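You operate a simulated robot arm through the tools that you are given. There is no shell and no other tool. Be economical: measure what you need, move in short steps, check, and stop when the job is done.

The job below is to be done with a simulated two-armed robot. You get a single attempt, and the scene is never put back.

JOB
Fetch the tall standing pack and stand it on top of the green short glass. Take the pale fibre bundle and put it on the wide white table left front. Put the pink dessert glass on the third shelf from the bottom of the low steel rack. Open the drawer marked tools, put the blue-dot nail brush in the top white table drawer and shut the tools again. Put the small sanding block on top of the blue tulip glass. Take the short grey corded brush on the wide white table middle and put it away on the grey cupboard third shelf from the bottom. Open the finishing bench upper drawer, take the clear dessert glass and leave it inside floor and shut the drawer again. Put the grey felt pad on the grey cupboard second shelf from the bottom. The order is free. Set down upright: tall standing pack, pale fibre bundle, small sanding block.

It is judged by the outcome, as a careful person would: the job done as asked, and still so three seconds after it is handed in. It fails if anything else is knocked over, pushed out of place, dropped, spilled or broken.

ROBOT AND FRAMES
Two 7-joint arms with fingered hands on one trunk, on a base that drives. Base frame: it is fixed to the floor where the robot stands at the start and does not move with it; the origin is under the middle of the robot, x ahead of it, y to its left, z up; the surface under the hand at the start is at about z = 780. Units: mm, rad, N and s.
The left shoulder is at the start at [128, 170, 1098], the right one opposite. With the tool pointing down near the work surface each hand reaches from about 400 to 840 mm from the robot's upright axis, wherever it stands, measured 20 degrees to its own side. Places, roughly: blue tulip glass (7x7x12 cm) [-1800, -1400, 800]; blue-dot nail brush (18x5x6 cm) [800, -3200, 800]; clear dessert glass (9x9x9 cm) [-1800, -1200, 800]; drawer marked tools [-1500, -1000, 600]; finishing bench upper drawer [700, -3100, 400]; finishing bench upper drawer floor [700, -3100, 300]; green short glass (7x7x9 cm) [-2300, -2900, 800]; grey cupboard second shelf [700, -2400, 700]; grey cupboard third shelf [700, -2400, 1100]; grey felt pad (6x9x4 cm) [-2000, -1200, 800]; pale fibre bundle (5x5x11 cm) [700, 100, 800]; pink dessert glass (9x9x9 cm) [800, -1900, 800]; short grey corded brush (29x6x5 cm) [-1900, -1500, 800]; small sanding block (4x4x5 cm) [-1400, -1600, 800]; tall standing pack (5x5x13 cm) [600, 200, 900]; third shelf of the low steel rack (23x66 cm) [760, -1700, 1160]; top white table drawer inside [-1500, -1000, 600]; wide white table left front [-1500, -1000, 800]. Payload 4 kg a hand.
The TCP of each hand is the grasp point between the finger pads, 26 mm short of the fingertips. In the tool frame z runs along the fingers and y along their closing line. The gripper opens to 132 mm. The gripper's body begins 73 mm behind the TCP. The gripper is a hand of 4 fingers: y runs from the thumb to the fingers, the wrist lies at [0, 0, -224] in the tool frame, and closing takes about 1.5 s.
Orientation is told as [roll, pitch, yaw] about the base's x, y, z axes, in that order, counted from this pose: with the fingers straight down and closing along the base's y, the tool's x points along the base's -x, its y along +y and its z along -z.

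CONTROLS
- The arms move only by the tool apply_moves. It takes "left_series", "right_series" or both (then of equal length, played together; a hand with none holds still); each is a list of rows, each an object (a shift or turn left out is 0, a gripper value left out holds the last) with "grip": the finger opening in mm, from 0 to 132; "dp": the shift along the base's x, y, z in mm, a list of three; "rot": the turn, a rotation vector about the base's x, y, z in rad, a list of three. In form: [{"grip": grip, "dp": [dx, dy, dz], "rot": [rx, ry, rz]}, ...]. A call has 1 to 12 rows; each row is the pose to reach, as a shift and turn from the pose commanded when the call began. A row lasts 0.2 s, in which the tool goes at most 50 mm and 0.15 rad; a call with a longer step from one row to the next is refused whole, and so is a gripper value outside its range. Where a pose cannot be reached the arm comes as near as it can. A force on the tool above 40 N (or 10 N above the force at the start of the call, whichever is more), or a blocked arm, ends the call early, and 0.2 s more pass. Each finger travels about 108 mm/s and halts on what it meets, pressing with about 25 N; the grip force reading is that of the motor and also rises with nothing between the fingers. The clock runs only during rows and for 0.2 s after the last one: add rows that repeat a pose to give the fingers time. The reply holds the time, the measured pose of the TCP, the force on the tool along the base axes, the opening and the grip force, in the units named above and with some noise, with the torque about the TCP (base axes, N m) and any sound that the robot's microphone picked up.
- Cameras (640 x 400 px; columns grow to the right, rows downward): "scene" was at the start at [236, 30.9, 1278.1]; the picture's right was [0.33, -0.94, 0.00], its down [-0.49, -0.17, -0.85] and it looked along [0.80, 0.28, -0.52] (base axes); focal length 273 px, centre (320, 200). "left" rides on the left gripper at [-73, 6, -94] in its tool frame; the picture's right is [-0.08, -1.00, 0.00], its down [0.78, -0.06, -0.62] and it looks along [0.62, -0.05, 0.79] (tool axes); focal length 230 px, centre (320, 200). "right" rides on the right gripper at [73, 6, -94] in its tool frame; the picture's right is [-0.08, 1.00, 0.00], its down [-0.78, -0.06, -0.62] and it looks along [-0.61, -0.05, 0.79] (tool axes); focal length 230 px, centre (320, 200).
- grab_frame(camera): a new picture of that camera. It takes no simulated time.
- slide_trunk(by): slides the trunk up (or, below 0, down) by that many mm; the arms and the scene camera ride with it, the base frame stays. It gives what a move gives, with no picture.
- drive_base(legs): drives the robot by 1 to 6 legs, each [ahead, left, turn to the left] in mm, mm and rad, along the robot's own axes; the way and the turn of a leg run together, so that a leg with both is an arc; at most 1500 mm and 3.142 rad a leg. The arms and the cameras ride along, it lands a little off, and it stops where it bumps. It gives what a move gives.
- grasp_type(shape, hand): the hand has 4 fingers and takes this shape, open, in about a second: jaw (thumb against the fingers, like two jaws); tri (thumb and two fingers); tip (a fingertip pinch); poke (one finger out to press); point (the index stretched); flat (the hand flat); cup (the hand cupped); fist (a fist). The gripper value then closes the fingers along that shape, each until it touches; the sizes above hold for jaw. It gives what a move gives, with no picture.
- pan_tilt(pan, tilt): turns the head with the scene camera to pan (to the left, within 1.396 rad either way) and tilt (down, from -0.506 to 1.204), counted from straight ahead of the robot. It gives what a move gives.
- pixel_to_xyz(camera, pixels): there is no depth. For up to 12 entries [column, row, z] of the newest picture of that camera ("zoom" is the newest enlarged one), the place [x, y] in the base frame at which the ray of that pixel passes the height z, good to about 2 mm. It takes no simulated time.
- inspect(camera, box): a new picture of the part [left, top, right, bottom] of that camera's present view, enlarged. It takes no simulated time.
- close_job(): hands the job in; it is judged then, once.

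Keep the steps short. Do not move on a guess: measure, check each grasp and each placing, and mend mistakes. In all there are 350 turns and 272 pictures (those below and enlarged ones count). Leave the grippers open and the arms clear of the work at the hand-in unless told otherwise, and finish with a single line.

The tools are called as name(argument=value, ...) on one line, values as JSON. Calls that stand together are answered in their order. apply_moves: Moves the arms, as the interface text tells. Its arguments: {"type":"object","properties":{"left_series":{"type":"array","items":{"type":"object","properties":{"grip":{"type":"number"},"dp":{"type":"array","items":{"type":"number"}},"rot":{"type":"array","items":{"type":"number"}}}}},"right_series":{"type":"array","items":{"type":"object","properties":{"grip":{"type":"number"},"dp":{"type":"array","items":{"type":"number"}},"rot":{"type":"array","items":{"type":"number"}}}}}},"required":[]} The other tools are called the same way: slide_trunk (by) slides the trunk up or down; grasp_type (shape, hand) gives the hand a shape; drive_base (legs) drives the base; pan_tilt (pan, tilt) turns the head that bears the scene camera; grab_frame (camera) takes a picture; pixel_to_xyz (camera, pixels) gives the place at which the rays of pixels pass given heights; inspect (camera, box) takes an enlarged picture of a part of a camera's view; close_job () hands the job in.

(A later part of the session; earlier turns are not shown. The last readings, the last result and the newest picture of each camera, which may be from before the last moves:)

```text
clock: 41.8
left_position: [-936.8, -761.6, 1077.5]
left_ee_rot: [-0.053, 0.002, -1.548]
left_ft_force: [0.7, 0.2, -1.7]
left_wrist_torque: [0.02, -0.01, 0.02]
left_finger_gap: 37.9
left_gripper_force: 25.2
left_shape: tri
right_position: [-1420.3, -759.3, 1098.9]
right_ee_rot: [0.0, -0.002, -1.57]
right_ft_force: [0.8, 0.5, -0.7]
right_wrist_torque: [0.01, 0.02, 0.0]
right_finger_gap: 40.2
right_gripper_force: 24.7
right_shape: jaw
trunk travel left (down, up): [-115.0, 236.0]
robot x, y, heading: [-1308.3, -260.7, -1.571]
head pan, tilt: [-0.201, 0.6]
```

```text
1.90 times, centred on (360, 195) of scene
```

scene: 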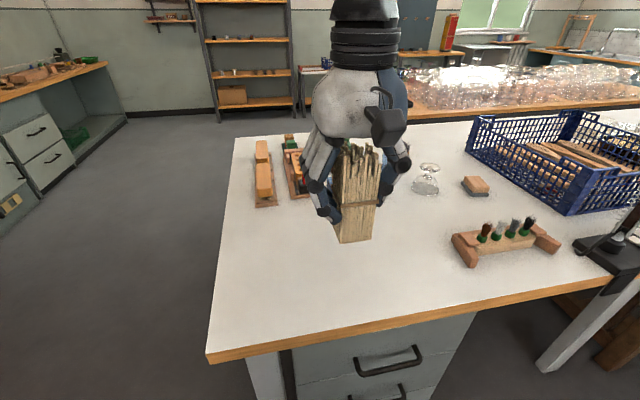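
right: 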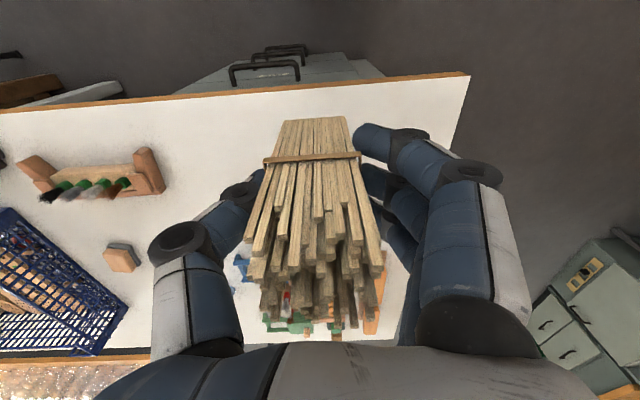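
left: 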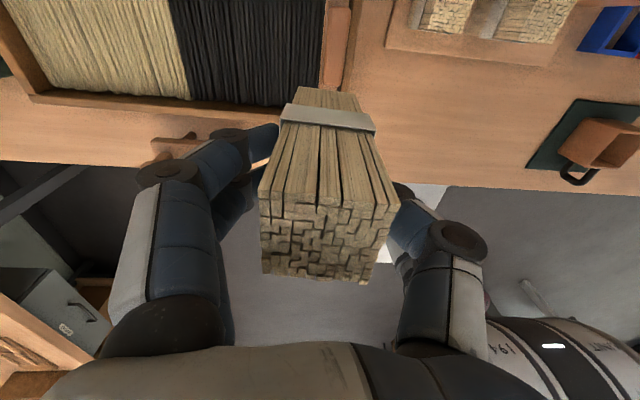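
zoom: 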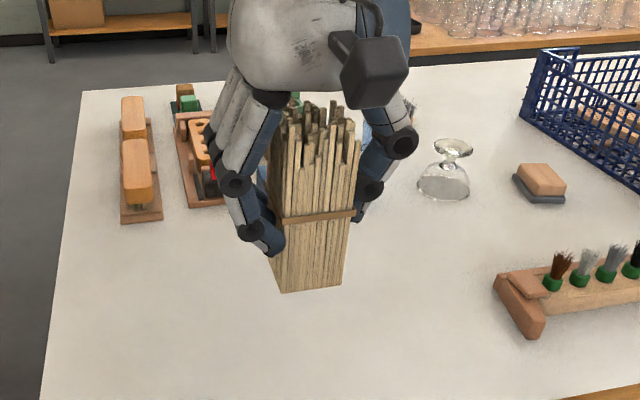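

apply_moves(right_series=[{"dp": [-10, -40, -20]}, {"dp": [-20, -80, -40]}, {"dp": [-30, -120, -60]}, {"dp": [-40, -160, -80]}, {"dp": [-50, -200, -100]}, {"dp": [-50, -200, -140]}, {"dp": [-50, -200, -180]}, {"dp": [-50, -200, -205]}, {"dp": [-50, -200, -205]}])

inspect(camera="scene", box=[260, 90, 460, 300])

grab_frame(camera="right")

```text
clock: 43.8
left_position: [-937.1, -761.5, 1077.7]
left_ee_rot: [-0.05, 0.003, -1.547]
left_ft_force: [0.2, -0.4, -0.9]
left_wrist_torque: [0.01, 0.01, 0.01]
left_finger_gap: 37.8
left_gripper_force: 24.7
left_shape: tri
right_position: [-1469.1, -957.9, 891.2]
right_ee_rot: [0.002, -0.001, -1.569]
right_ft_force: [-0.6, -1.0, -1.4]
right_wrist_torque: [0.01, 0.0, 0.01]
right_finger_gap: 40.3
right_gripper_force: 24.9
right_shape: jaw
trunk travel left (down, up): [-115.0, 236.0]
robot x, y, heading: [-1308.3, -256.0, -1.569]
head pan, tilt: [-0.201, 0.6]
```

```text
1.90 times, centred on (360, 195) of scene
```

zoom: 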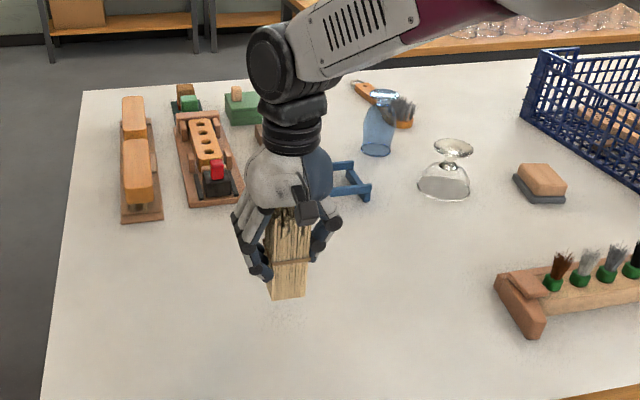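

```text
237 pictures are left
```

right: 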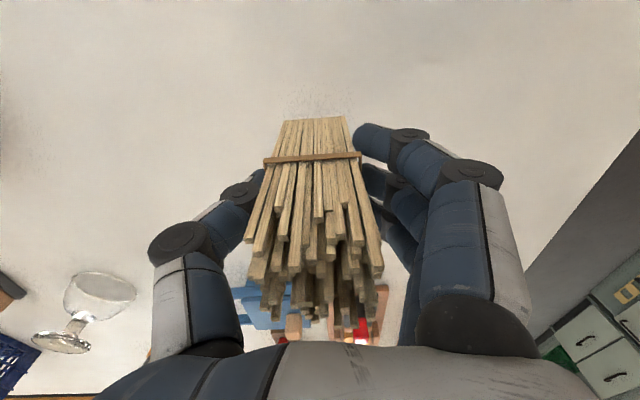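

Descend gently until the base touches.

apply_moves(right_series=[{"dp": [0, 0, -12]}, {"dp": [0, 0, -24]}, {"dp": [0, 0, -30]}, {"dp": [0, 0, -34]}, {"dp": [0, 0, -37]}, {"dp": [0, 0, -40]}])

inspect(camera="scene", box=[300, 160, 400, 260])

```text
clock: 45.2
left_position: [-936.0, -761.3, 1078.2]
left_ee_rot: [-0.05, 0.004, -1.549]
left_ft_force: [0.3, -0.1, -1.6]
left_wrist_torque: [-0.01, 0.0, 0.01]
left_finger_gap: 38.0
left_gripper_force: 25.2
left_shape: tri
right_position: [-1469.8, -958.0, 853.1]
right_ee_rot: [0.003, -0.001, -1.569]
right_ft_force: [0.4, -0.1, -1.6]
right_wrist_torque: [-0.01, 0.0, 0.0]
right_finger_gap: 40.0
right_gripper_force: 25.4
right_shape: jaw
trunk travel left (down, up): [-115.0, 236.0]
robot x, y, heading: [-1309.1, -255.9, -1.567]
head pan, tilt: [-0.201, 0.6]
```

```text
4.00 times, centred on (350, 210) of scene
```

zoom: 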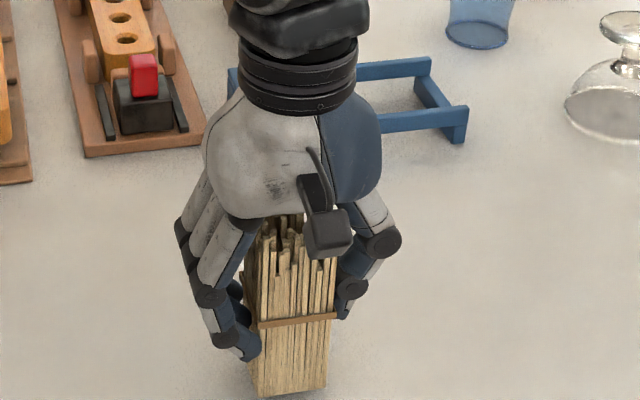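

apply_moves(right_series=[{"dp": [0, 0, -3]}, {"dp": [0, 0, -6]}, {"dp": [0, 0, -9]}, {"dp": [0, 0, -12]}, {"dp": [0, 0, -15]}])

```text
clock: 46.4
left_position: [-936.3, -760.2, 1079.8]
left_ee_rot: [-0.051, 0.002, -1.549]
left_ft_force: [-0.1, 0.0, -0.2]
left_wrist_torque: [-0.01, 0.04, -0.01]
left_finger_gap: 37.7
left_gripper_force: 24.8
left_shape: tri
right_position: [-1469.6, -958.4, 843.5]
right_ee_rot: [0.002, -0.01, -1.568]
right_ft_force: [-2.9, -1.2, 19.3]
right_wrist_torque: [0.02, 0.07, 0.0]
right_finger_gap: 40.3
right_gripper_force: 24.9
right_shape: jaw
trunk travel left (down, up): [-115.0, 236.0]
robot x, y, heading: [-1307.7, -256.7, -1.575]
head pan, tilt: [-0.201, 0.6]
```

Touching (19 N up). Ease up 3 mm and open.

apply_moves(right_series=[{"dp": [0, 0, 4]}, {"grip": 55, "dp": [0, 0, 4]}, {"grip": 75, "dp": [0, 0, 4]}, {"grip": 95, "dp": [0, 0, 4]}, {"grip": 95, "dp": [0, 0, 4]}, {"grip": 95, "dp": [0, 0, 30]}, {"grip": 95, "dp": [0, 0, 70]}, {"grip": 95, "dp": [0, 0, 110]}])

inspect(camera="scene", box=[260, 90, 460, 300])

```text
clock: 48.2
left_position: [-936.8, -761.4, 1078.1]
left_ee_rot: [-0.052, 0.004, -1.55]
left_ft_force: [-0.1, -0.2, -0.3]
left_wrist_torque: [0.0, -0.04, 0.0]
left_finger_gap: 38.0
left_gripper_force: 24.6
left_shape: tri
right_position: [-1466.5, -956.1, 951.2]
right_ee_rot: [0.002, -0.002, -1.568]
right_ft_force: [0.9, -0.2, 0.3]
right_wrist_torque: [-0.06, 0.0, 0.01]
right_finger_gap: 94.7
right_gripper_force: 0.1
right_shape: jaw
trunk travel left (down, up): [-115.0, 236.0]
robot x, y, heading: [-1311.0, -257.5, -1.569]
head pan, tilt: [-0.201, 0.6]
```

```text
1.90 times, centred on (360, 195) of scene
```

zoom: 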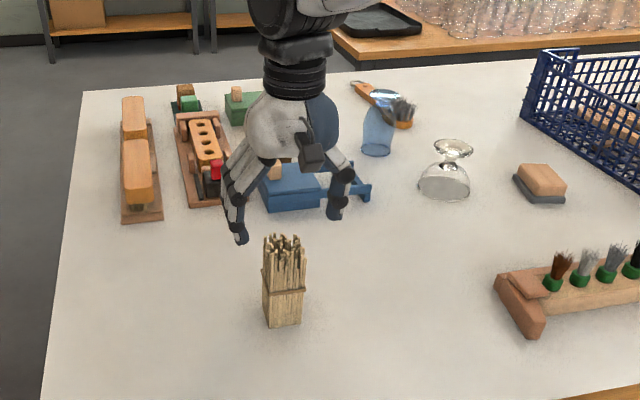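

Bundle stands upright. Now look at the lamp and the pad/dessert glass area on the right.

pan_tilt(pan=-0.75, tilt=0.45)

grab_frame(camera="scene")

```text
clock: 49.2
left_position: [-937.0, -761.7, 1078.1]
left_ee_rot: [-0.05, 0.004, -1.548]
left_ft_force: [0.4, 0.3, -1.2]
left_wrist_torque: [0.02, 0.03, -0.01]
left_finger_gap: 37.8
left_gripper_force: 25.2
left_shape: tri
right_position: [-1468.0, -957.2, 949.2]
right_ee_rot: [0.002, -0.002, -1.567]
right_ft_force: [-1.0, 0.0, 0.0]
right_wrist_torque: [0.0, 0.02, -0.02]
right_finger_gap: 94.4
right_gripper_force: 0.0
right_shape: jaw
trunk travel left (down, up): [-115.0, 236.0]
robot x, y, heading: [-1312.0, -259.5, -1.572]
head pan, tilt: [-0.75, 0.45]
```

```text
234 pictures are left
```

scene: 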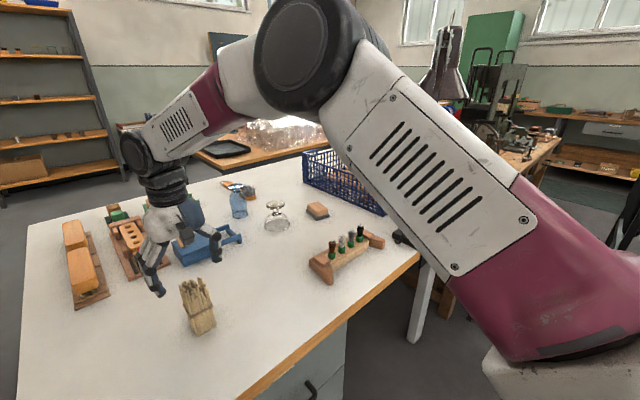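

The lamp makes the pad hard to reach with the right arm from here; I'll do pad and glass later with the left arm. Retract the right hand, drive round the east side to the south aisle.

apply_moves(right_series=[{"dp": [8, 30, 35]}, {"dp": [16, 70, 60]}, {"dp": [25, 110, 85]}, {"dp": [33, 150, 110]}, {"dp": [42, 190, 130]}, {"dp": [50, 210, 150]}])

drive_base(legs=[[0, 650, 0], [1400, 0, 0]])

pan_tilt(pan=-0.9, tilt=0.35)

grab_frame(camera="scene")

```text
clock: 50.6
left_position: [-936.7, -761.1, 1078.7]
left_ee_rot: [-0.051, 0.002, -1.55]
left_ft_force: [-0.3, 0.0, -1.2]
left_wrist_torque: [0.02, -0.02, -0.04]
left_finger_gap: 38.0
left_gripper_force: 25.1
left_shape: tri
right_position: [-1419.7, -748.2, 1096.9]
right_ee_rot: [0.001, -0.004, -1.567]
right_ft_force: [-0.2, -0.3, -0.2]
right_wrist_torque: [0.04, -0.01, 0.01]
right_finger_gap: 94.6
right_gripper_force: 0.0
right_shape: jaw
trunk travel left (down, up): [-115.0, 236.0]
robot x, y, heading: [-1307.3, -256.7, -1.567]
head pan, tilt: [-0.75, 0.45]
```

```text
clock: 63.2
left_position: [-249.1, -2129.3, 1076.7]
left_ee_rot: [-0.049, 0.005, -1.527]
left_ft_force: [-0.3, -0.1, -1.1]
left_wrist_torque: [0.0, -0.01, 0.01]
left_finger_gap: 37.6
left_gripper_force: 24.6
left_shape: tri
right_position: [-731.7, -2125.1, 1095.6]
right_ee_rot: [0.002, -0.001, -1.546]
right_ft_force: [-0.6, -0.1, -0.2]
right_wrist_torque: [0.02, -0.02, 0.03]
right_finger_gap: 94.6
right_gripper_force: 0.2
right_shape: jaw
trunk travel left (down, up): [-115.0, 236.0]
robot x, y, heading: [-631.8, -1636.1, -1.55]
head pan, tilt: [-0.75, 0.45]
```

```text
clock: 64.0
left_position: [-249.1, -2127.2, 1078.4]
left_ee_rot: [-0.052, 0.003, -1.525]
left_ft_force: [-0.3, -0.2, -1.2]
left_wrist_torque: [0.04, -0.02, -0.03]
left_finger_gap: 38.0
left_gripper_force: 25.1
left_shape: tri
right_position: [-731.2, -2126.2, 1097.1]
right_ee_rot: [0.001, -0.001, -1.546]
right_ft_force: [0.2, -1.1, 0.3]
right_wrist_torque: [-0.02, 0.0, 0.01]
right_finger_gap: 94.5
right_gripper_force: 0.0
right_shape: jaw
trunk travel left (down, up): [-115.0, 236.0]
robot x, y, heading: [-628.7, -1629.8, -1.547]
head pan, tilt: [-0.901, 0.351]
```

```text
233 pictures are left
```

scene: 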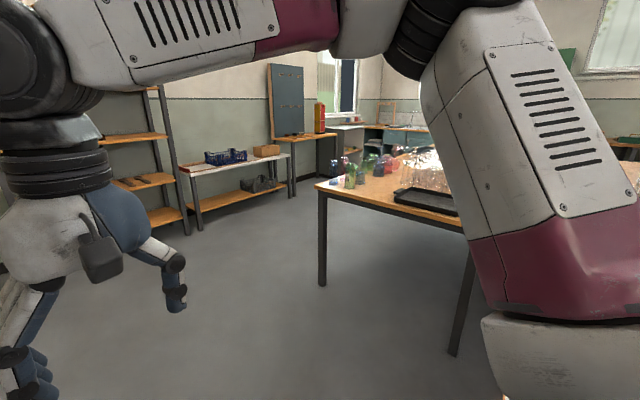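

pixel_to_xyz(camera="scene", pixels=[[318, 186, 780], [322, 285, 0], [453, 355, 0], [361, 182, 785], [350, 187, 785], [395, 200, 785], [458, 212, 785]])

inspect(camera="scene", box=[310, 130, 470, 230])

```text
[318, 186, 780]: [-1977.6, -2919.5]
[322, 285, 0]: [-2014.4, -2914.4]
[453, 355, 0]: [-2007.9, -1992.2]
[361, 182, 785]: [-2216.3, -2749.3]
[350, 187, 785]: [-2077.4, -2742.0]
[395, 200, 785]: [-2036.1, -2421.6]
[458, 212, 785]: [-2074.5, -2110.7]
```

```text
4.00 times, centred on (390, 180) of scene
```

zoom: 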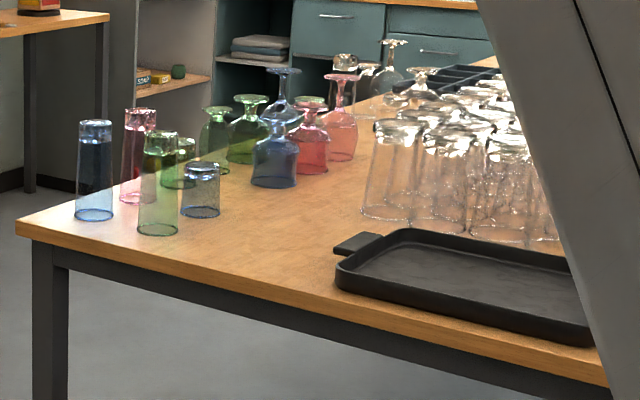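

pixel_to_xyz(camera="zoom", pixels=[[94, 214, 782], [158, 229, 782], [201, 210, 782], [180, 182, 782], [133, 197, 782], [213, 168, 782], [243, 158, 782], [274, 180, 782], [310, 168, 782], [385, 210, 782], [180, 140, 870], [158, 133, 930]])

```text
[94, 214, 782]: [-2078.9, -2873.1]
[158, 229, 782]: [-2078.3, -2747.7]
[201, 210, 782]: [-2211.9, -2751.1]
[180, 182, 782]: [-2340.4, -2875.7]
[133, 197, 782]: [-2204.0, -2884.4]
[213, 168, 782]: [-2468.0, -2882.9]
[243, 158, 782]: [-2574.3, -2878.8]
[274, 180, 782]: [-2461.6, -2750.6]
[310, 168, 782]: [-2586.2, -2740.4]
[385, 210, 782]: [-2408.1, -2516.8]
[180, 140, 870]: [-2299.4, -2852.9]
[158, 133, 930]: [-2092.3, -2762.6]
```

Glasses in a grid; the green short glass at ≈ (−2340,−2876), near the table's south edge. Check free floor to the south.

pixel_to_xyz(camera="scene", pixels=[[200, 235, 0], [290, 197, 0], [187, 233, 0], [333, 178, 0], [250, 222, 0]])

```text
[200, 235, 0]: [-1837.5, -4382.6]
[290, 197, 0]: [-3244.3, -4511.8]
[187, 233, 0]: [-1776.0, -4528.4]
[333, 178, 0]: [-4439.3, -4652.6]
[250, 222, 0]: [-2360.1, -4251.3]
```

Free floor down to y ≈ −4250. Drive south, turn to face north, look.

drive_base(legs=[[1500, 0, -0.02], [290, -250, 0], [0, 0, 3.12]])

pan_tilt(pan=0.9, tilt=0.35)

grab_frame(camera="scene")

```text
clock: 81.2
left_position: [-1243.3, -2931.7, 1078.1]
left_ee_rot: [-0.052, 0.004, 1.612]
left_ft_force: [0.5, 0.2, -1.6]
left_wrist_torque: [-0.01, -0.04, 0.0]
left_finger_gap: 37.1
left_gripper_force: 25.0
left_shape: tri
right_position: [-760.4, -2936.9, 1096.2]
right_ee_rot: [0.0, 0.0, 1.592]
right_ft_force: [-0.4, 0.0, 0.0]
right_wrist_torque: [0.01, -0.05, 0.03]
right_finger_gap: 94.4
right_gripper_force: 0.0
right_shape: jaw
trunk travel left (down, up): [-115.0, 236.0]
robot x, y, heading: [-860.3, -3430.6, 1.586]
head pan, tilt: [-0.901, 0.351]
```

```text
clock: 83.0
left_position: [-1243.9, -2933.4, 1078.2]
left_ee_rot: [-0.053, 0.005, 1.613]
left_ft_force: [-0.5, 0.5, -1.1]
left_wrist_torque: [-0.05, -0.01, -0.01]
left_finger_gap: 37.1
left_gripper_force: 25.4
left_shape: tri
right_position: [-761.2, -2935.4, 1096.0]
right_ee_rot: [0.002, -0.002, 1.591]
right_ft_force: [0.1, 0.0, 0.6]
right_wrist_torque: [-0.01, 0.02, -0.01]
right_finger_gap: 94.8
right_gripper_force: 0.0
right_shape: jaw
trunk travel left (down, up): [-115.0, 236.0]
robot x, y, heading: [-861.2, -3430.0, 1.589]
head pan, tilt: [0.901, 0.351]
```

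```text
231 pictures are left
```

scene: 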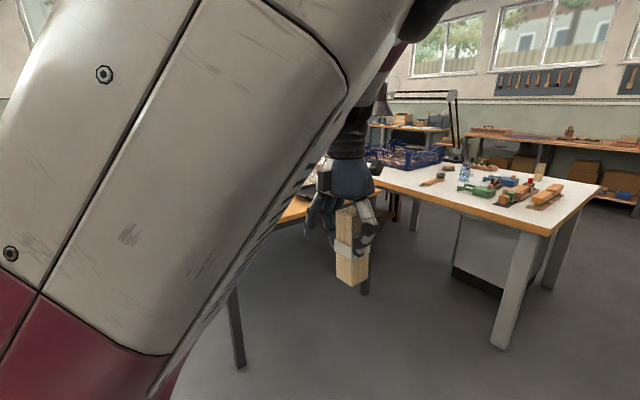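

Drive left to x ≈ −2150, slightly further back.

drive_base(legs=[[-60, 0, -0.016], [0, 1290, 0]])

pan_tilt(pan=0.2, tilt=0.6)

grab_frame(camera="scene")

```text
clock: 95.3
left_position: [-2545.5, -3000.6, 1077.1]
left_ee_rot: [-0.052, 0.004, 1.605]
left_ft_force: [0.1, 0.2, -1.2]
left_wrist_torque: [-0.01, 0.02, -0.04]
left_finger_gap: 37.3
left_gripper_force: 24.7
left_shape: tri
right_position: [-2063.7, -3007.0, 1096.3]
right_ee_rot: [0.002, -0.003, 1.586]
right_ft_force: [0.1, 1.1, -0.2]
right_wrist_torque: [-0.04, 0.0, -0.03]
right_finger_gap: 94.8
right_gripper_force: 0.2
right_shape: jaw
trunk travel left (down, up): [-115.0, 236.0]
robot x, y, heading: [-2167.2, -3501.8, 1.582]
head pan, tilt: [0.901, 0.351]
```

```text
clock: 96.3
left_position: [-2545.5, -3001.0, 1077.8]
left_ee_rot: [-0.053, 0.003, 1.606]
left_ft_force: [0.6, 0.0, -1.5]
left_wrist_torque: [-0.02, 0.01, -0.03]
left_finger_gap: 37.4
left_gripper_force: 24.8
left_shape: tri
right_position: [-2062.6, -3008.8, 1097.9]
right_ee_rot: [0.002, -0.001, 1.585]
right_ft_force: [0.0, 0.3, 0.4]
right_wrist_torque: [0.0, 0.0, 0.0]
right_finger_gap: 94.7
right_gripper_force: 0.0
right_shape: jaw
trunk travel left (down, up): [-115.0, 236.0]
robot x, y, heading: [-2164.2, -3499.5, 1.578]
head pan, tilt: [0.201, 0.6]
```

```text
230 pictures are left
```

scene: 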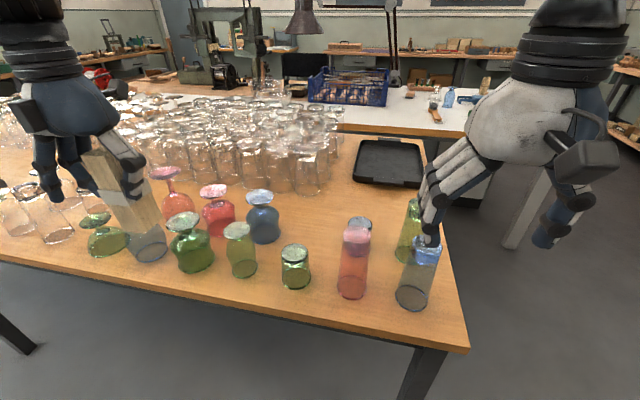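

inspect(camera="scene", box=[220, 200, 380, 310])

grab_frame(camera="left")

```text
3.64 times, centred on (300, 255) of scene
```

zoom: 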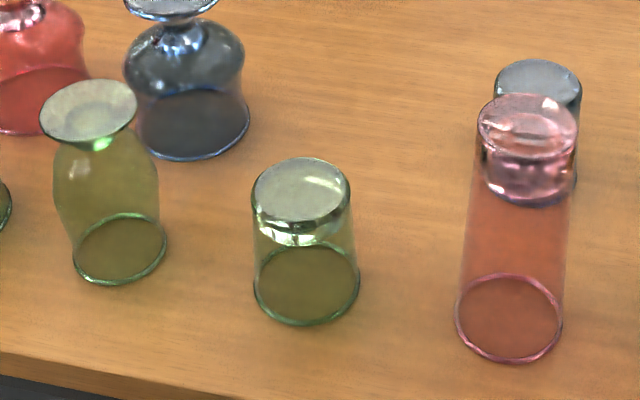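

```text
228 pictures are left
```

left: 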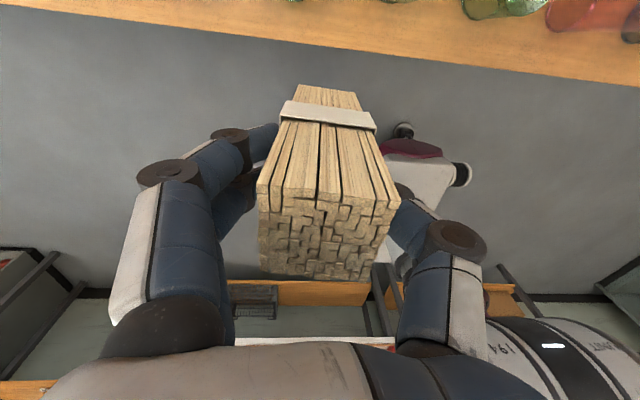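

The glass is inverted with its flat base up. Measure it.

pixel_to_xyz(camera="zoom", pixels=[[307, 283, 781], [254, 283, 781], [360, 283, 781], [301, 190, 870], [251, 190, 870], [351, 190, 870], [301, 157, 870], [301, 222, 870], [301, 190, 865]])

```text
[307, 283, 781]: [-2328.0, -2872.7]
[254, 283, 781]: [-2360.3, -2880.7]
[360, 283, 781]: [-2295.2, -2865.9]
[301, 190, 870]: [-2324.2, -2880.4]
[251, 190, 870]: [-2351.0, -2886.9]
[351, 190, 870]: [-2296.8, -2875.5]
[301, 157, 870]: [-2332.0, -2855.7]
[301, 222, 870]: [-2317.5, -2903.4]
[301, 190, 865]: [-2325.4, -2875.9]
```

The pack is actually aligned with the tool (perspective only); its bottom is ~89 mm below the TCP, centre ~11 mm ahead. Move above the glass, staying high, straightening roll.

apply_moves(left_series=[{"dp": [40, 20, 0], "rot": [0, 0.03, 0]}, {"dp": [80, 40, 0], "rot": [0, 0.053, -0.03]}, {"dp": [120, 60, 0], "rot": [0, 0.053, -0.03]}, {"dp": [160, 80, 0], "rot": [0, 0.053, -0.03]}, {"dp": [200, 100, -10], "rot": [0, 0.053, -0.03]}, {"dp": [221, 115, -25], "rot": [0, 0.053, -0.03]}, {"dp": [221, 115, -40], "rot": [0, 0.053, -0.03]}, {"dp": [221, 115, -40], "rot": [0, 0.053, -0.03]}])

grab_frame(camera="scene")

grab_frame(camera="left")

```text
clock: 98.2
left_position: [-2339.8, -2881.6, 1044.0]
left_ee_rot: [-0.061, -0.001, 1.613]
left_ft_force: [0.0, -1.2, -0.7]
left_wrist_torque: [-0.01, -0.03, 0.01]
left_finger_gap: 37.4
left_gripper_force: 25.0
left_shape: tri
left hand out of reach, approached as far as the arm can: row 2, 3, 4
right_position: [-2064.4, -3008.0, 1095.7]
right_ee_rot: [0.001, -0.002, 1.585]
right_ft_force: [-0.1, -0.1, 0.3]
right_wrist_torque: [-0.01, 0.0, -0.03]
right_finger_gap: 95.0
right_gripper_force: 0.1
right_shape: jaw
trunk travel left (down, up): [-115.0, 236.0]
robot x, y, heading: [-2166.6, -3498.4, 1.586]
head pan, tilt: [0.201, 0.6]
```

```text
227 pictures are left
```

scene: 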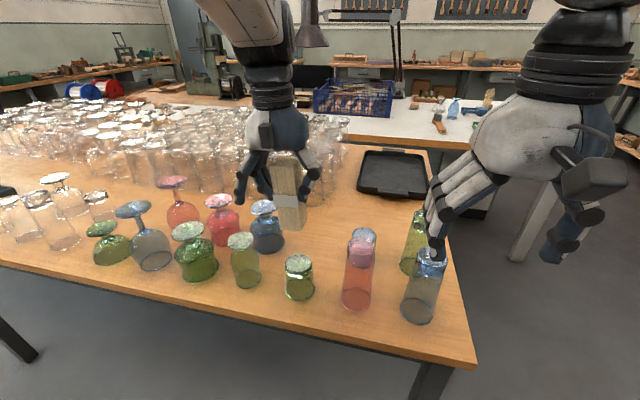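

```text
226 pictures are left
```

left: 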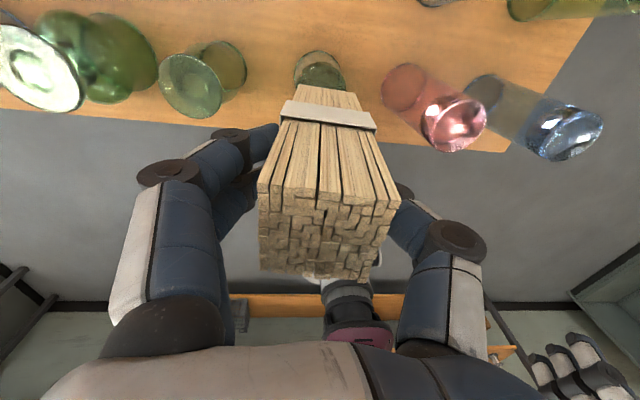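

apply_moves(left_series=[{"dp": [8, -2, -15], "rot": [0, 0.03, -0.02]}, {"dp": [16, -4, -30], "rot": [0, 0.061, -0.03]}, {"dp": [16, -4, -45], "rot": [0, 0.061, -0.03]}, {"dp": [16, -4, -45], "rot": [0, 0.061, -0.03]}, {"dp": [16, -4, -45], "rot": [0, 0.061, -0.03]}])

inspect(camera="scene", box=[200, 130, 400, 320])

grab_frame(camera="left")

```text
clock: 99.3
left_position: [-2323.1, -2885.5, 1000.6]
left_ee_rot: [-0.007, 0.002, 1.588]
left_ft_force: [0.5, -0.4, -2.2]
left_wrist_torque: [0.0, 0.02, -0.02]
left_finger_gap: 37.3
left_gripper_force: 24.9
left_shape: tri
right_position: [-2064.0, -3007.7, 1097.2]
right_ee_rot: [0.001, -0.003, 1.584]
right_ft_force: [0.3, -0.3, -0.1]
right_wrist_torque: [0.0, 0.03, 0.01]
right_finger_gap: 94.8
right_gripper_force: 0.0
right_shape: jaw
trunk travel left (down, up): [-115.0, 236.0]
robot x, y, heading: [-2167.3, -3502.2, 1.583]
head pan, tilt: [0.201, 0.6]
```

```text
2.11 times, centred on (300, 225) of scene
```

zoom: 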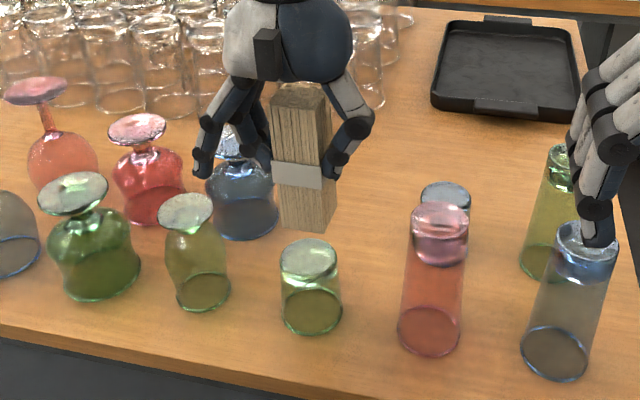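

```text
224 pictures are left
```

left: 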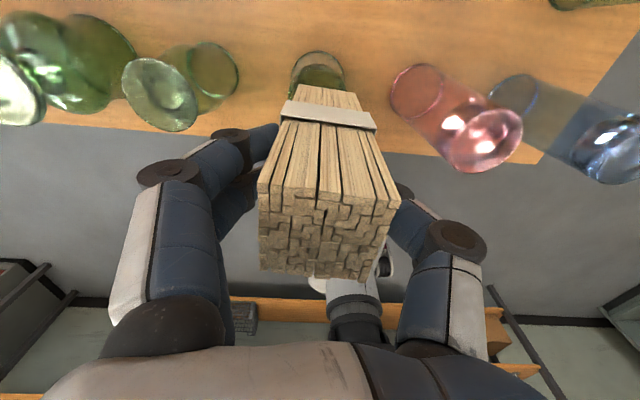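

pixel_to_xyz(camera="zoom", pixels=[[280, 223, 911], [325, 233, 911], [336, 207, 911], [308, 82, 1040], [309, 258, 866], [309, 258, 870]])

```text
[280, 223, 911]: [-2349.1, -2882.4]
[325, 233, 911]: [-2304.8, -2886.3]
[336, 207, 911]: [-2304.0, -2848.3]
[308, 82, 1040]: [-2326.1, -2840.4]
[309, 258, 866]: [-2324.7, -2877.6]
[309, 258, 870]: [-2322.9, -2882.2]
```

Pack bottom is ~12 mm too far ahead; shift and descend to a few mm above.

apply_moves(left_series=[{"dp": [1, -6, 0]}, {"dp": [1, -12, 0]}, {"dp": [1, -12, -10]}, {"dp": [1, -12, -22]}, {"dp": [1, -12, -34]}, {"dp": [1, -12, -34]}])

inspect(camera="scene", box=[240, 160, 360, 310])

grab_frame(camera="right")

```text
clock: 100.8
left_position: [-2320.7, -2897.3, 969.5]
left_ee_rot: [-0.01, -0.008, 1.59]
left_ft_force: [-0.7, -0.9, -0.8]
left_wrist_torque: [-0.03, 0.01, -0.02]
left_finger_gap: 37.4
left_gripper_force: 24.8
left_shape: tri
right_position: [-2064.9, -3006.4, 1096.6]
right_ee_rot: [0.002, -0.002, 1.585]
right_ft_force: [-1.0, 0.4, 0.2]
right_wrist_torque: [0.0, 0.04, 0.02]
right_finger_gap: 94.6
right_gripper_force: 0.1
right_shape: jaw
trunk travel left (down, up): [-115.0, 236.0]
robot x, y, heading: [-2162.8, -3496.8, 1.58]
head pan, tilt: [0.201, 0.6]
```

```text
2.67 times, centred on (300, 235) of scene
```

zoom: 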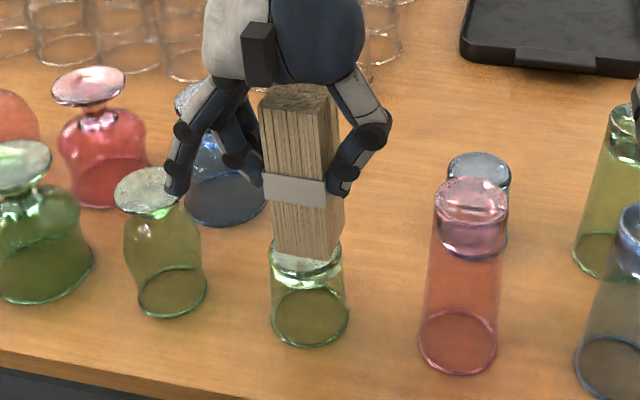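

```text
222 pictures are left
```

right: 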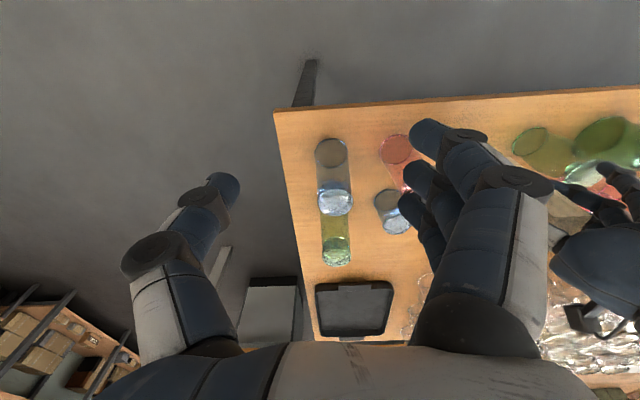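

pixel_to_xyz(camera="zoom", pixels=[[273, 251, 880], [330, 261, 880], [343, 233, 880], [310, 320, 781], [272, 320, 781], [348, 320, 781], [305, 262, 866]])

```text
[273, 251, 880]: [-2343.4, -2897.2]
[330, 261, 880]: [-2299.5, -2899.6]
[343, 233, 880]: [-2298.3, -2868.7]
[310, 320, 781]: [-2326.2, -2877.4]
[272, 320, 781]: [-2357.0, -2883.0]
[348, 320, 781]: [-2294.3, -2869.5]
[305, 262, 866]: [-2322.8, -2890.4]
```

pixel_to_xyz(camera="zoom", pixels=[[178, 198, 945], [178, 198, 920], [178, 198, 900], [147, 185, 900], [180, 188, 900]])

apply_moves(left_series=[{"dp": [-5, 0, 0]}, {"dp": [-5, 0, -5]}, {"dp": [-5, 0, -8]}, {"dp": [-5, 0, -11]}, {"dp": [-5, 0, -11]}])

inspect(camera="scene", box=[240, 160, 360, 310])

```text
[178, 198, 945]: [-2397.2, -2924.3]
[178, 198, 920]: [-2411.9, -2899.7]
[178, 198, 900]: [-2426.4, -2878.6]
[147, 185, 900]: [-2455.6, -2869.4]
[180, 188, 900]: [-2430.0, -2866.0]
```

```text
clock: 102.0
left_position: [-2324.0, -2897.1, 957.9]
left_ee_rot: [-0.003, -0.005, 1.587]
left_ft_force: [0.0, 0.5, -1.0]
left_wrist_torque: [-0.02, -0.01, 0.0]
left_finger_gap: 37.3
left_gripper_force: 24.6
left_shape: tri
right_position: [-2063.5, -3006.8, 1095.1]
right_ee_rot: [0.002, -0.002, 1.585]
right_ft_force: [0.5, 0.5, -0.6]
right_wrist_torque: [0.06, 0.05, 0.0]
right_finger_gap: 95.0
right_gripper_force: 0.0
right_shape: jaw
trunk travel left (down, up): [-115.0, 236.0]
robot x, y, heading: [-2166.2, -3502.5, 1.585]
head pan, tilt: [0.201, 0.6]
```

```text
2.67 times, centred on (300, 235) of scene
```

zoom: 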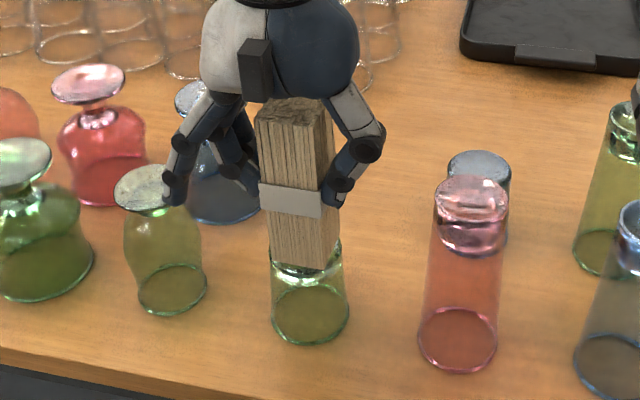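

Lower to contact in 2 mm steps.

apply_moves(left_series=[{"dp": [0, 0, -2]}, {"dp": [0, 0, -4]}, {"dp": [0, 0, -6]}, {"dp": [0, 0, -6]}])

```text
clock: 103.0
left_position: [-2325.6, -2897.9, 950.4]
left_ee_rot: [-0.003, 0.001, 1.591]
left_ft_force: [0.1, 0.6, -0.4]
left_wrist_torque: [-0.01, 0.02, -0.03]
left_finger_gap: 37.3
left_gripper_force: 25.1
left_shape: tri
right_position: [-2062.8, -3007.8, 1095.6]
right_ee_rot: [0.003, -0.001, 1.583]
right_ft_force: [0.0, 0.3, 0.2]
right_wrist_torque: [-0.02, 0.02, -0.01]
right_finger_gap: 94.5
right_gripper_force: 0.0
right_shape: jaw
trunk travel left (down, up): [-115.0, 236.0]
robot x, y, heading: [-2166.5, -3502.1, 1.584]
head pan, tilt: [0.201, 0.6]
```

apply_moves(left_series=[{"dp": [0, 0, -2]}, {"dp": [0, 0, -4]}, {"dp": [0, 0, -5]}, {"dp": [0, 0, -5]}])

inspect(camera="scene", box=[240, 160, 360, 310])

```text
clock: 104.0
left_position: [-2324.5, -2897.8, 947.9]
left_ee_rot: [0.0, -0.003, 1.593]
left_ft_force: [1.5, 1.7, 25.1]
left_wrist_torque: [0.15, 0.04, -0.04]
left_finger_gap: 38.5
left_gripper_force: 25.3
left_shape: tri
right_position: [-2063.3, -3009.3, 1098.0]
right_ee_rot: [0.0, -0.006, 1.586]
right_ft_force: [0.3, 0.2, -0.3]
right_wrist_torque: [0.02, -0.02, 0.0]
right_finger_gap: 95.0
right_gripper_force: 0.0
right_shape: jaw
trunk travel left (down, up): [-115.0, 236.0]
robot x, y, heading: [-2168.0, -3505.3, 1.584]
head pan, tilt: [0.201, 0.6]
```

```text
2.67 times, centred on (300, 235) of scene
```

zoom: 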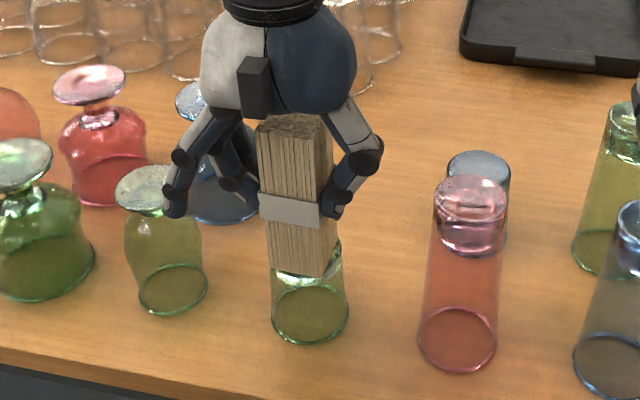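

pixel_to_xyz(camera="zoom", pixels=[[268, 266, 863], [326, 277, 863], [340, 247, 863], [310, 318, 781], [342, 255, 863], [300, 277, 863]])

```text
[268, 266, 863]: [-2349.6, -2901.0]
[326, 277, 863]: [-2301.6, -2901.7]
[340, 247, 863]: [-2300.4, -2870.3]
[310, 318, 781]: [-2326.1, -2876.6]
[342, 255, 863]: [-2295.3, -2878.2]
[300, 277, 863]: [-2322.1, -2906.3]
```

Well centred on the glass. Ease up 4 mm, open gently.

apply_moves(left_series=[{"dp": [0, 0, 4]}, {"dp": [0, 0, 4]}, {"dp": [0, 0, 4], "grip": 42}, {"dp": [0, 0, 4], "grip": 48}, {"dp": [0, 0, 4], "grip": 54}, {"dp": [0, 0, 4], "grip": 58}, {"dp": [0, 0, 4], "grip": 58}])

inspect(camera="scene", box=[240, 160, 360, 310])

grab_frame(camera="left")

```text
clock: 105.5
left_position: [-2324.6, -2898.7, 947.4]
left_ee_rot: [-0.002, 0.004, 1.592]
left_ft_force: [-0.2, -0.1, -0.5]
left_wrist_torque: [0.0, 0.04, -0.02]
left_finger_gap: 57.3
left_gripper_force: 0.1
left_shape: tri
right_position: [-2063.1, -3007.8, 1096.7]
right_ee_rot: [0.001, -0.002, 1.583]
right_ft_force: [0.2, -0.1, 0.8]
right_wrist_torque: [0.01, -0.05, -0.03]
right_finger_gap: 94.7
right_gripper_force: 0.1
right_shape: jaw
trunk travel left (down, up): [-115.0, 236.0]
robot x, y, heading: [-2166.5, -3499.8, 1.582]
head pan, tilt: [0.201, 0.6]
```

```text
2.67 times, centred on (300, 235) of scene
```

zoom: 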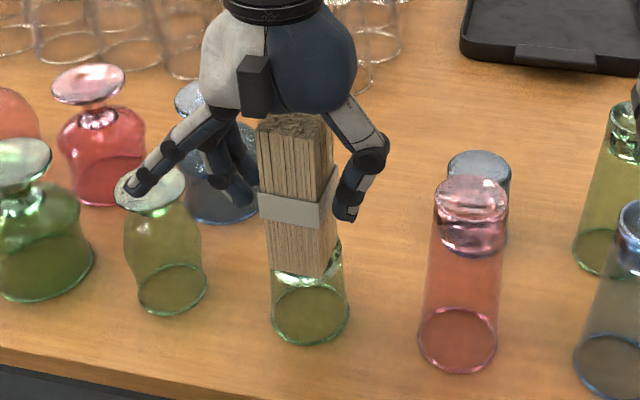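

```text
218 pictures are left
```

left: 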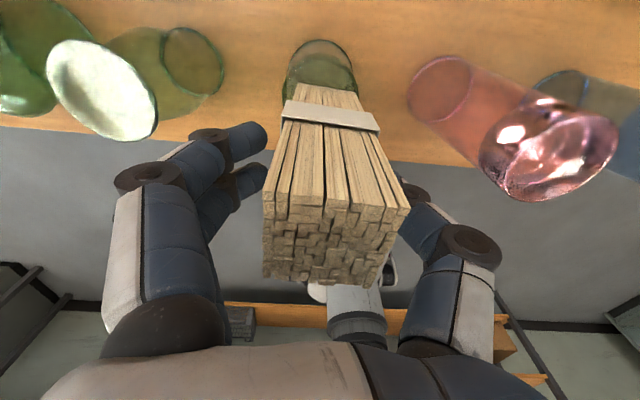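

Pack stands alone. Lift the hand straight up.

apply_moves(left_series=[{"dp": [0, 0, 15]}, {"dp": [0, 0, 35]}, {"dp": [0, 0, 55]}, {"dp": [0, 0, 75]}, {"dp": [0, 0, 100]}])

inspect(camera="scene", box=[220, 110, 380, 310])

```text
clock: 106.8
left_position: [-2327.8, -2895.6, 1041.8]
left_ee_rot: [-0.012, 0.017, 1.585]
left_ft_force: [0.2, 0.5, -0.2]
left_wrist_torque: [0.0, 0.02, 0.0]
left_finger_gap: 57.0
left_gripper_force: 0.1
left_shape: tri
left hand out of reach, approached as far as the arm can: row 5
right_position: [-2064.4, -3007.7, 1096.3]
right_ee_rot: [0.001, -0.001, 1.584]
right_ft_force: [-0.3, -0.4, 1.0]
right_wrist_torque: [-0.01, 0.0, 0.01]
right_finger_gap: 94.7
right_gripper_force: 0.0
right_shape: jaw
trunk travel left (down, up): [-115.0, 236.0]
robot x, y, heading: [-2168.2, -3498.0, 1.583]
head pan, tilt: [0.201, 0.6]
```

```text
2.00 times, centred on (300, 210) of scene
```

zoom: 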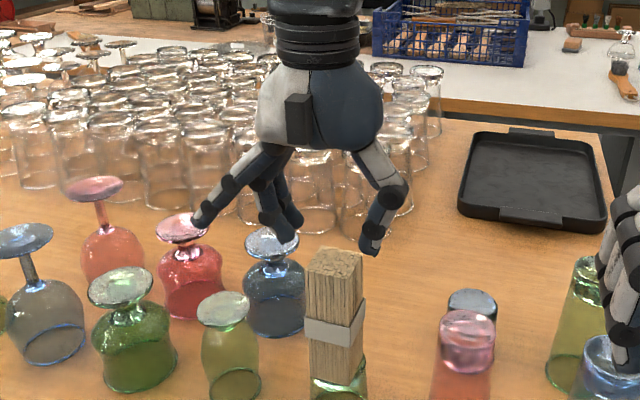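

Pack stands on the glass. Raise trunk 80 mm for clearance, then back off and go to the south side of the white table (facing north) at x ≈ −1600.

slide_trunk(by=80)

drive_base(legs=[[-300, 0, 0], [0, -950, 0], [800, 0, 0]])

grab_frame(camera="scene")

```text
clock: 107.9
left_position: [-2320.3, -2894.5, 1126.8]
left_ee_rot: [0.04, -0.005, 1.56]
left_ft_force: [-0.2, 1.3, 0.4]
left_wrist_torque: [-0.03, 0.01, 0.02]
left_finger_gap: 57.2
left_gripper_force: 0.0
left_shape: tri
right_position: [-2062.6, -3005.6, 1175.2]
right_ee_rot: [0.0, 0.0, 1.584]
right_ft_force: [-0.5, -0.1, 0.6]
right_wrist_torque: [-0.05, 0.0, -0.01]
right_finger_gap: 94.8
right_gripper_force: 0.1
right_shape: jaw
trunk travel left (down, up): [-195.0, 156.0]
robot x, y, heading: [-2170.1, -3502.7, 1.586]
head pan, tilt: [0.201, 0.6]
```

```text
clock: 122.0
left_position: [-1362.9, -2418.6, 1122.1]
left_ee_rot: [0.043, 0.002, 1.548]
left_ft_force: [-0.3, -0.8, -0.1]
left_wrist_torque: [-0.04, -0.01, 0.0]
left_finger_gap: 57.3
left_gripper_force: 0.1
left_shape: tri
right_position: [-1106.9, -2532.3, 1177.6]
right_ee_rot: [0.0, -0.003, 1.574]
right_ft_force: [-0.7, 0.2, 0.1]
right_wrist_torque: [-0.02, -0.03, 0.02]
right_finger_gap: 94.5
right_gripper_force: 0.0
right_shape: jaw
trunk travel left (down, up): [-195.0, 156.0]
robot x, y, heading: [-1217.4, -3025.4, 1.57]
head pan, tilt: [0.201, 0.6]
```

```text
216 pictures are left
```

scene: 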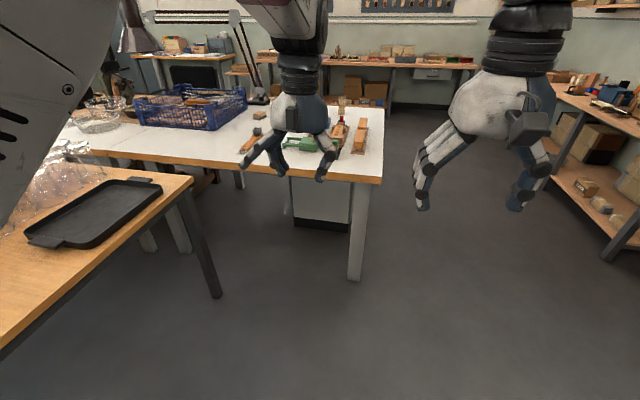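

Drive up to the table's south side.

drive_base(legs=[[780, 0, 0]])

pan_tilt(pan=0.35, tilt=0.7)

grab_frame(camera="scene")

```text
clock: 126.2
left_position: [-1386.9, -1642.2, 1121.9]
left_ee_rot: [0.037, 0.004, 1.575]
left_ft_force: [-0.5, -0.4, -1.2]
left_wrist_torque: [-0.03, -0.01, -0.02]
left_finger_gap: 57.4
left_gripper_force: 0.1
left_shape: tri
right_position: [-1126.2, -1752.2, 1176.3]
right_ee_rot: [0.001, -0.003, 1.593]
right_ft_force: [0.1, -0.3, 0.8]
right_wrist_torque: [-0.02, 0.01, -0.01]
right_finger_gap: 94.8
right_gripper_force: 0.0
right_shape: jaw
trunk travel left (down, up): [-195.0, 156.0]
robot x, y, heading: [-1225.7, -2250.2, 1.589]
head pan, tilt: [0.201, 0.6]
```

```text
clock: 126.9
left_position: [-1387.4, -1642.5, 1122.4]
left_ee_rot: [0.036, 0.004, 1.575]
left_ft_force: [0.9, -0.2, -0.3]
left_wrist_torque: [-0.01, -0.02, 0.01]
left_finger_gap: 57.2
left_gripper_force: 0.0
left_shape: tri
right_position: [-1127.1, -1750.9, 1176.5]
right_ee_rot: [0.001, 0.0, 1.592]
right_ft_force: [-0.2, -0.4, 0.5]
right_wrist_torque: [0.0, 0.0, 0.0]
right_finger_gap: 94.8
right_gripper_force: 0.0
right_shape: jaw
trunk travel left (down, up): [-195.0, 156.0]
robot x, y, heading: [-1227.8, -2243.8, 1.6]
head pan, tilt: [0.351, 0.7]
```

```text
215 pictures are left
```

scene: 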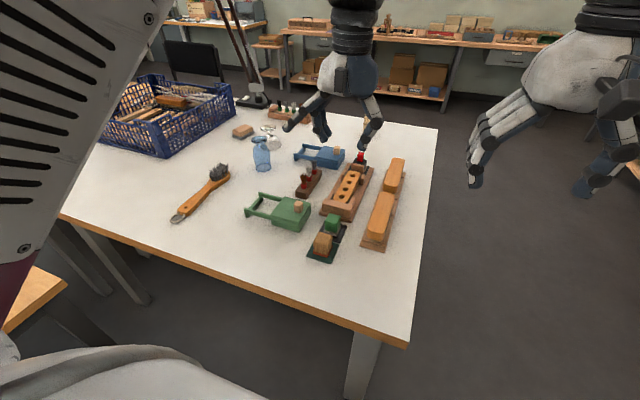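

inspect(camera="scene", box=[160, 110, 420, 275])

```text
2.42 times, centred on (290, 192) of scene
```

zoom: 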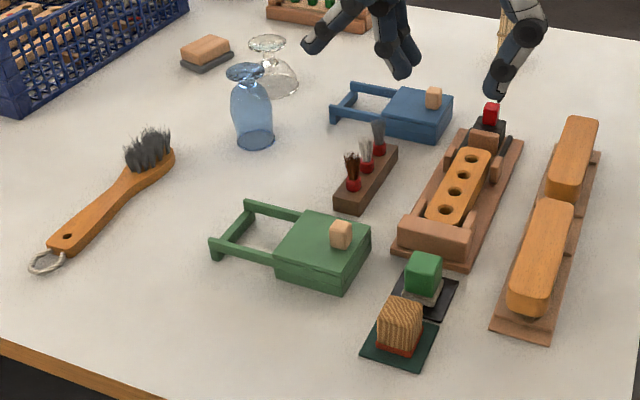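

pixel_to_xyz(camera="zoom", pixels=[[400, 345, 790], [424, 290, 790], [490, 115, 830], [255, 138, 781], [246, 73, 900], [398, 303, 835], [340, 230, 850], [60, 240, 790], [160, 165, 795], [210, 55, 800], [275, 88, 781], [362, 205, 780]])

inspect(camera="scene", box=[290, 195, 370, 270])

```text
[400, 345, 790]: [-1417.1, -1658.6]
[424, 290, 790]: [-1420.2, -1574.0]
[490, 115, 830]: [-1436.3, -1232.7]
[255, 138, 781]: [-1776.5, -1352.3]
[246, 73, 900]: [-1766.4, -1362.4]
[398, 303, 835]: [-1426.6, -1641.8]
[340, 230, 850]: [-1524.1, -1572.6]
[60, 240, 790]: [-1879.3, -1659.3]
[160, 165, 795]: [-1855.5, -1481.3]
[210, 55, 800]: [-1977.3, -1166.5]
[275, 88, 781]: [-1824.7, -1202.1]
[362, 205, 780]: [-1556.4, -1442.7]
```

```text
5.33 times, centred on (330, 232) of scene
```

zoom: 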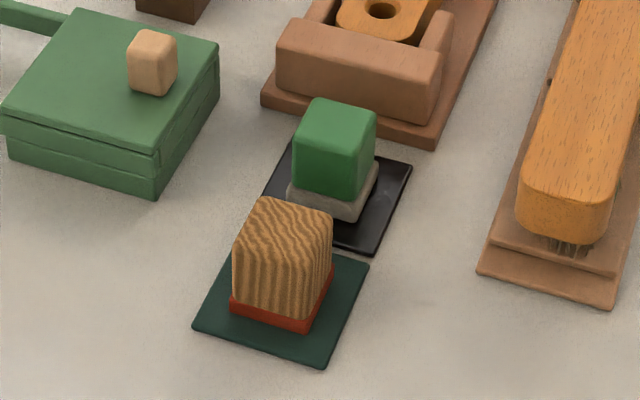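

pixel_to_xyz(camera="zoom", pixels=[[231, 312, 784], [309, 331, 784], [334, 272, 784], [288, 207, 784], [352, 224, 784], [378, 178, 784], [232, 245, 830], [312, 258, 830], [332, 215, 830], [293, 140, 830], [358, 150, 830], [376, 112, 830]])

```text
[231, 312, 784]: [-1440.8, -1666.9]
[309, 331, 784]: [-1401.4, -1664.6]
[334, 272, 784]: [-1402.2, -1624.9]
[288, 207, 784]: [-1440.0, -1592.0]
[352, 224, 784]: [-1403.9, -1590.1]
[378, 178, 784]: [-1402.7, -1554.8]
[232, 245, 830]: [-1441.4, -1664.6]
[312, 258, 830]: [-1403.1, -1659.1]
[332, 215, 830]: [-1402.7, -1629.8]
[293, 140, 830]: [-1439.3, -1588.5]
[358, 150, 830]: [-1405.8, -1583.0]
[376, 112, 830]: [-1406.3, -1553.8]
```

Two similar blocks: grained wood with red sole, and green with grey sole. Look closer with the left hand camera.

grab_frame(camera="left")

```text
212 pictures are left
```

left: 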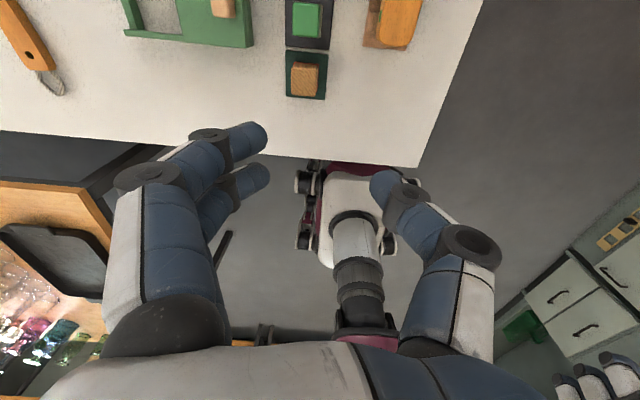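

inspect(camera="left", box=[260, 0, 360, 110])

pixel_to_xyz(camera="left", pixels=[[300, 170, 50], [360, 172, 150], [300, 155, 780], [305, 78, 832], [305, 20, 830]])

```text
3.64 times, centred on (310, 55) of left
```

zoom: 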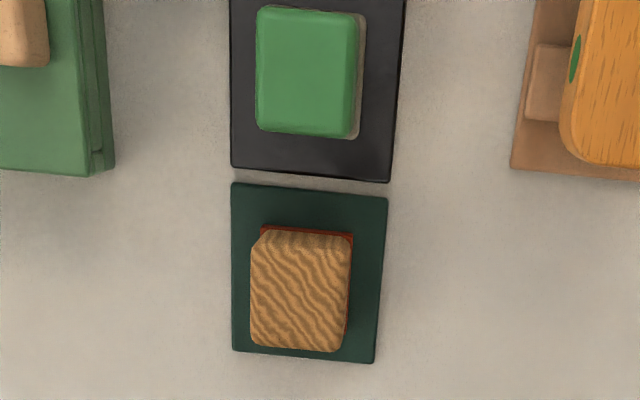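

```text
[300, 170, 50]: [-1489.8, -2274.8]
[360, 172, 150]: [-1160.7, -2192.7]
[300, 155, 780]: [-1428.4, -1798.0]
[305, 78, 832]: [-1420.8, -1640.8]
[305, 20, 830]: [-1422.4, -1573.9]
```

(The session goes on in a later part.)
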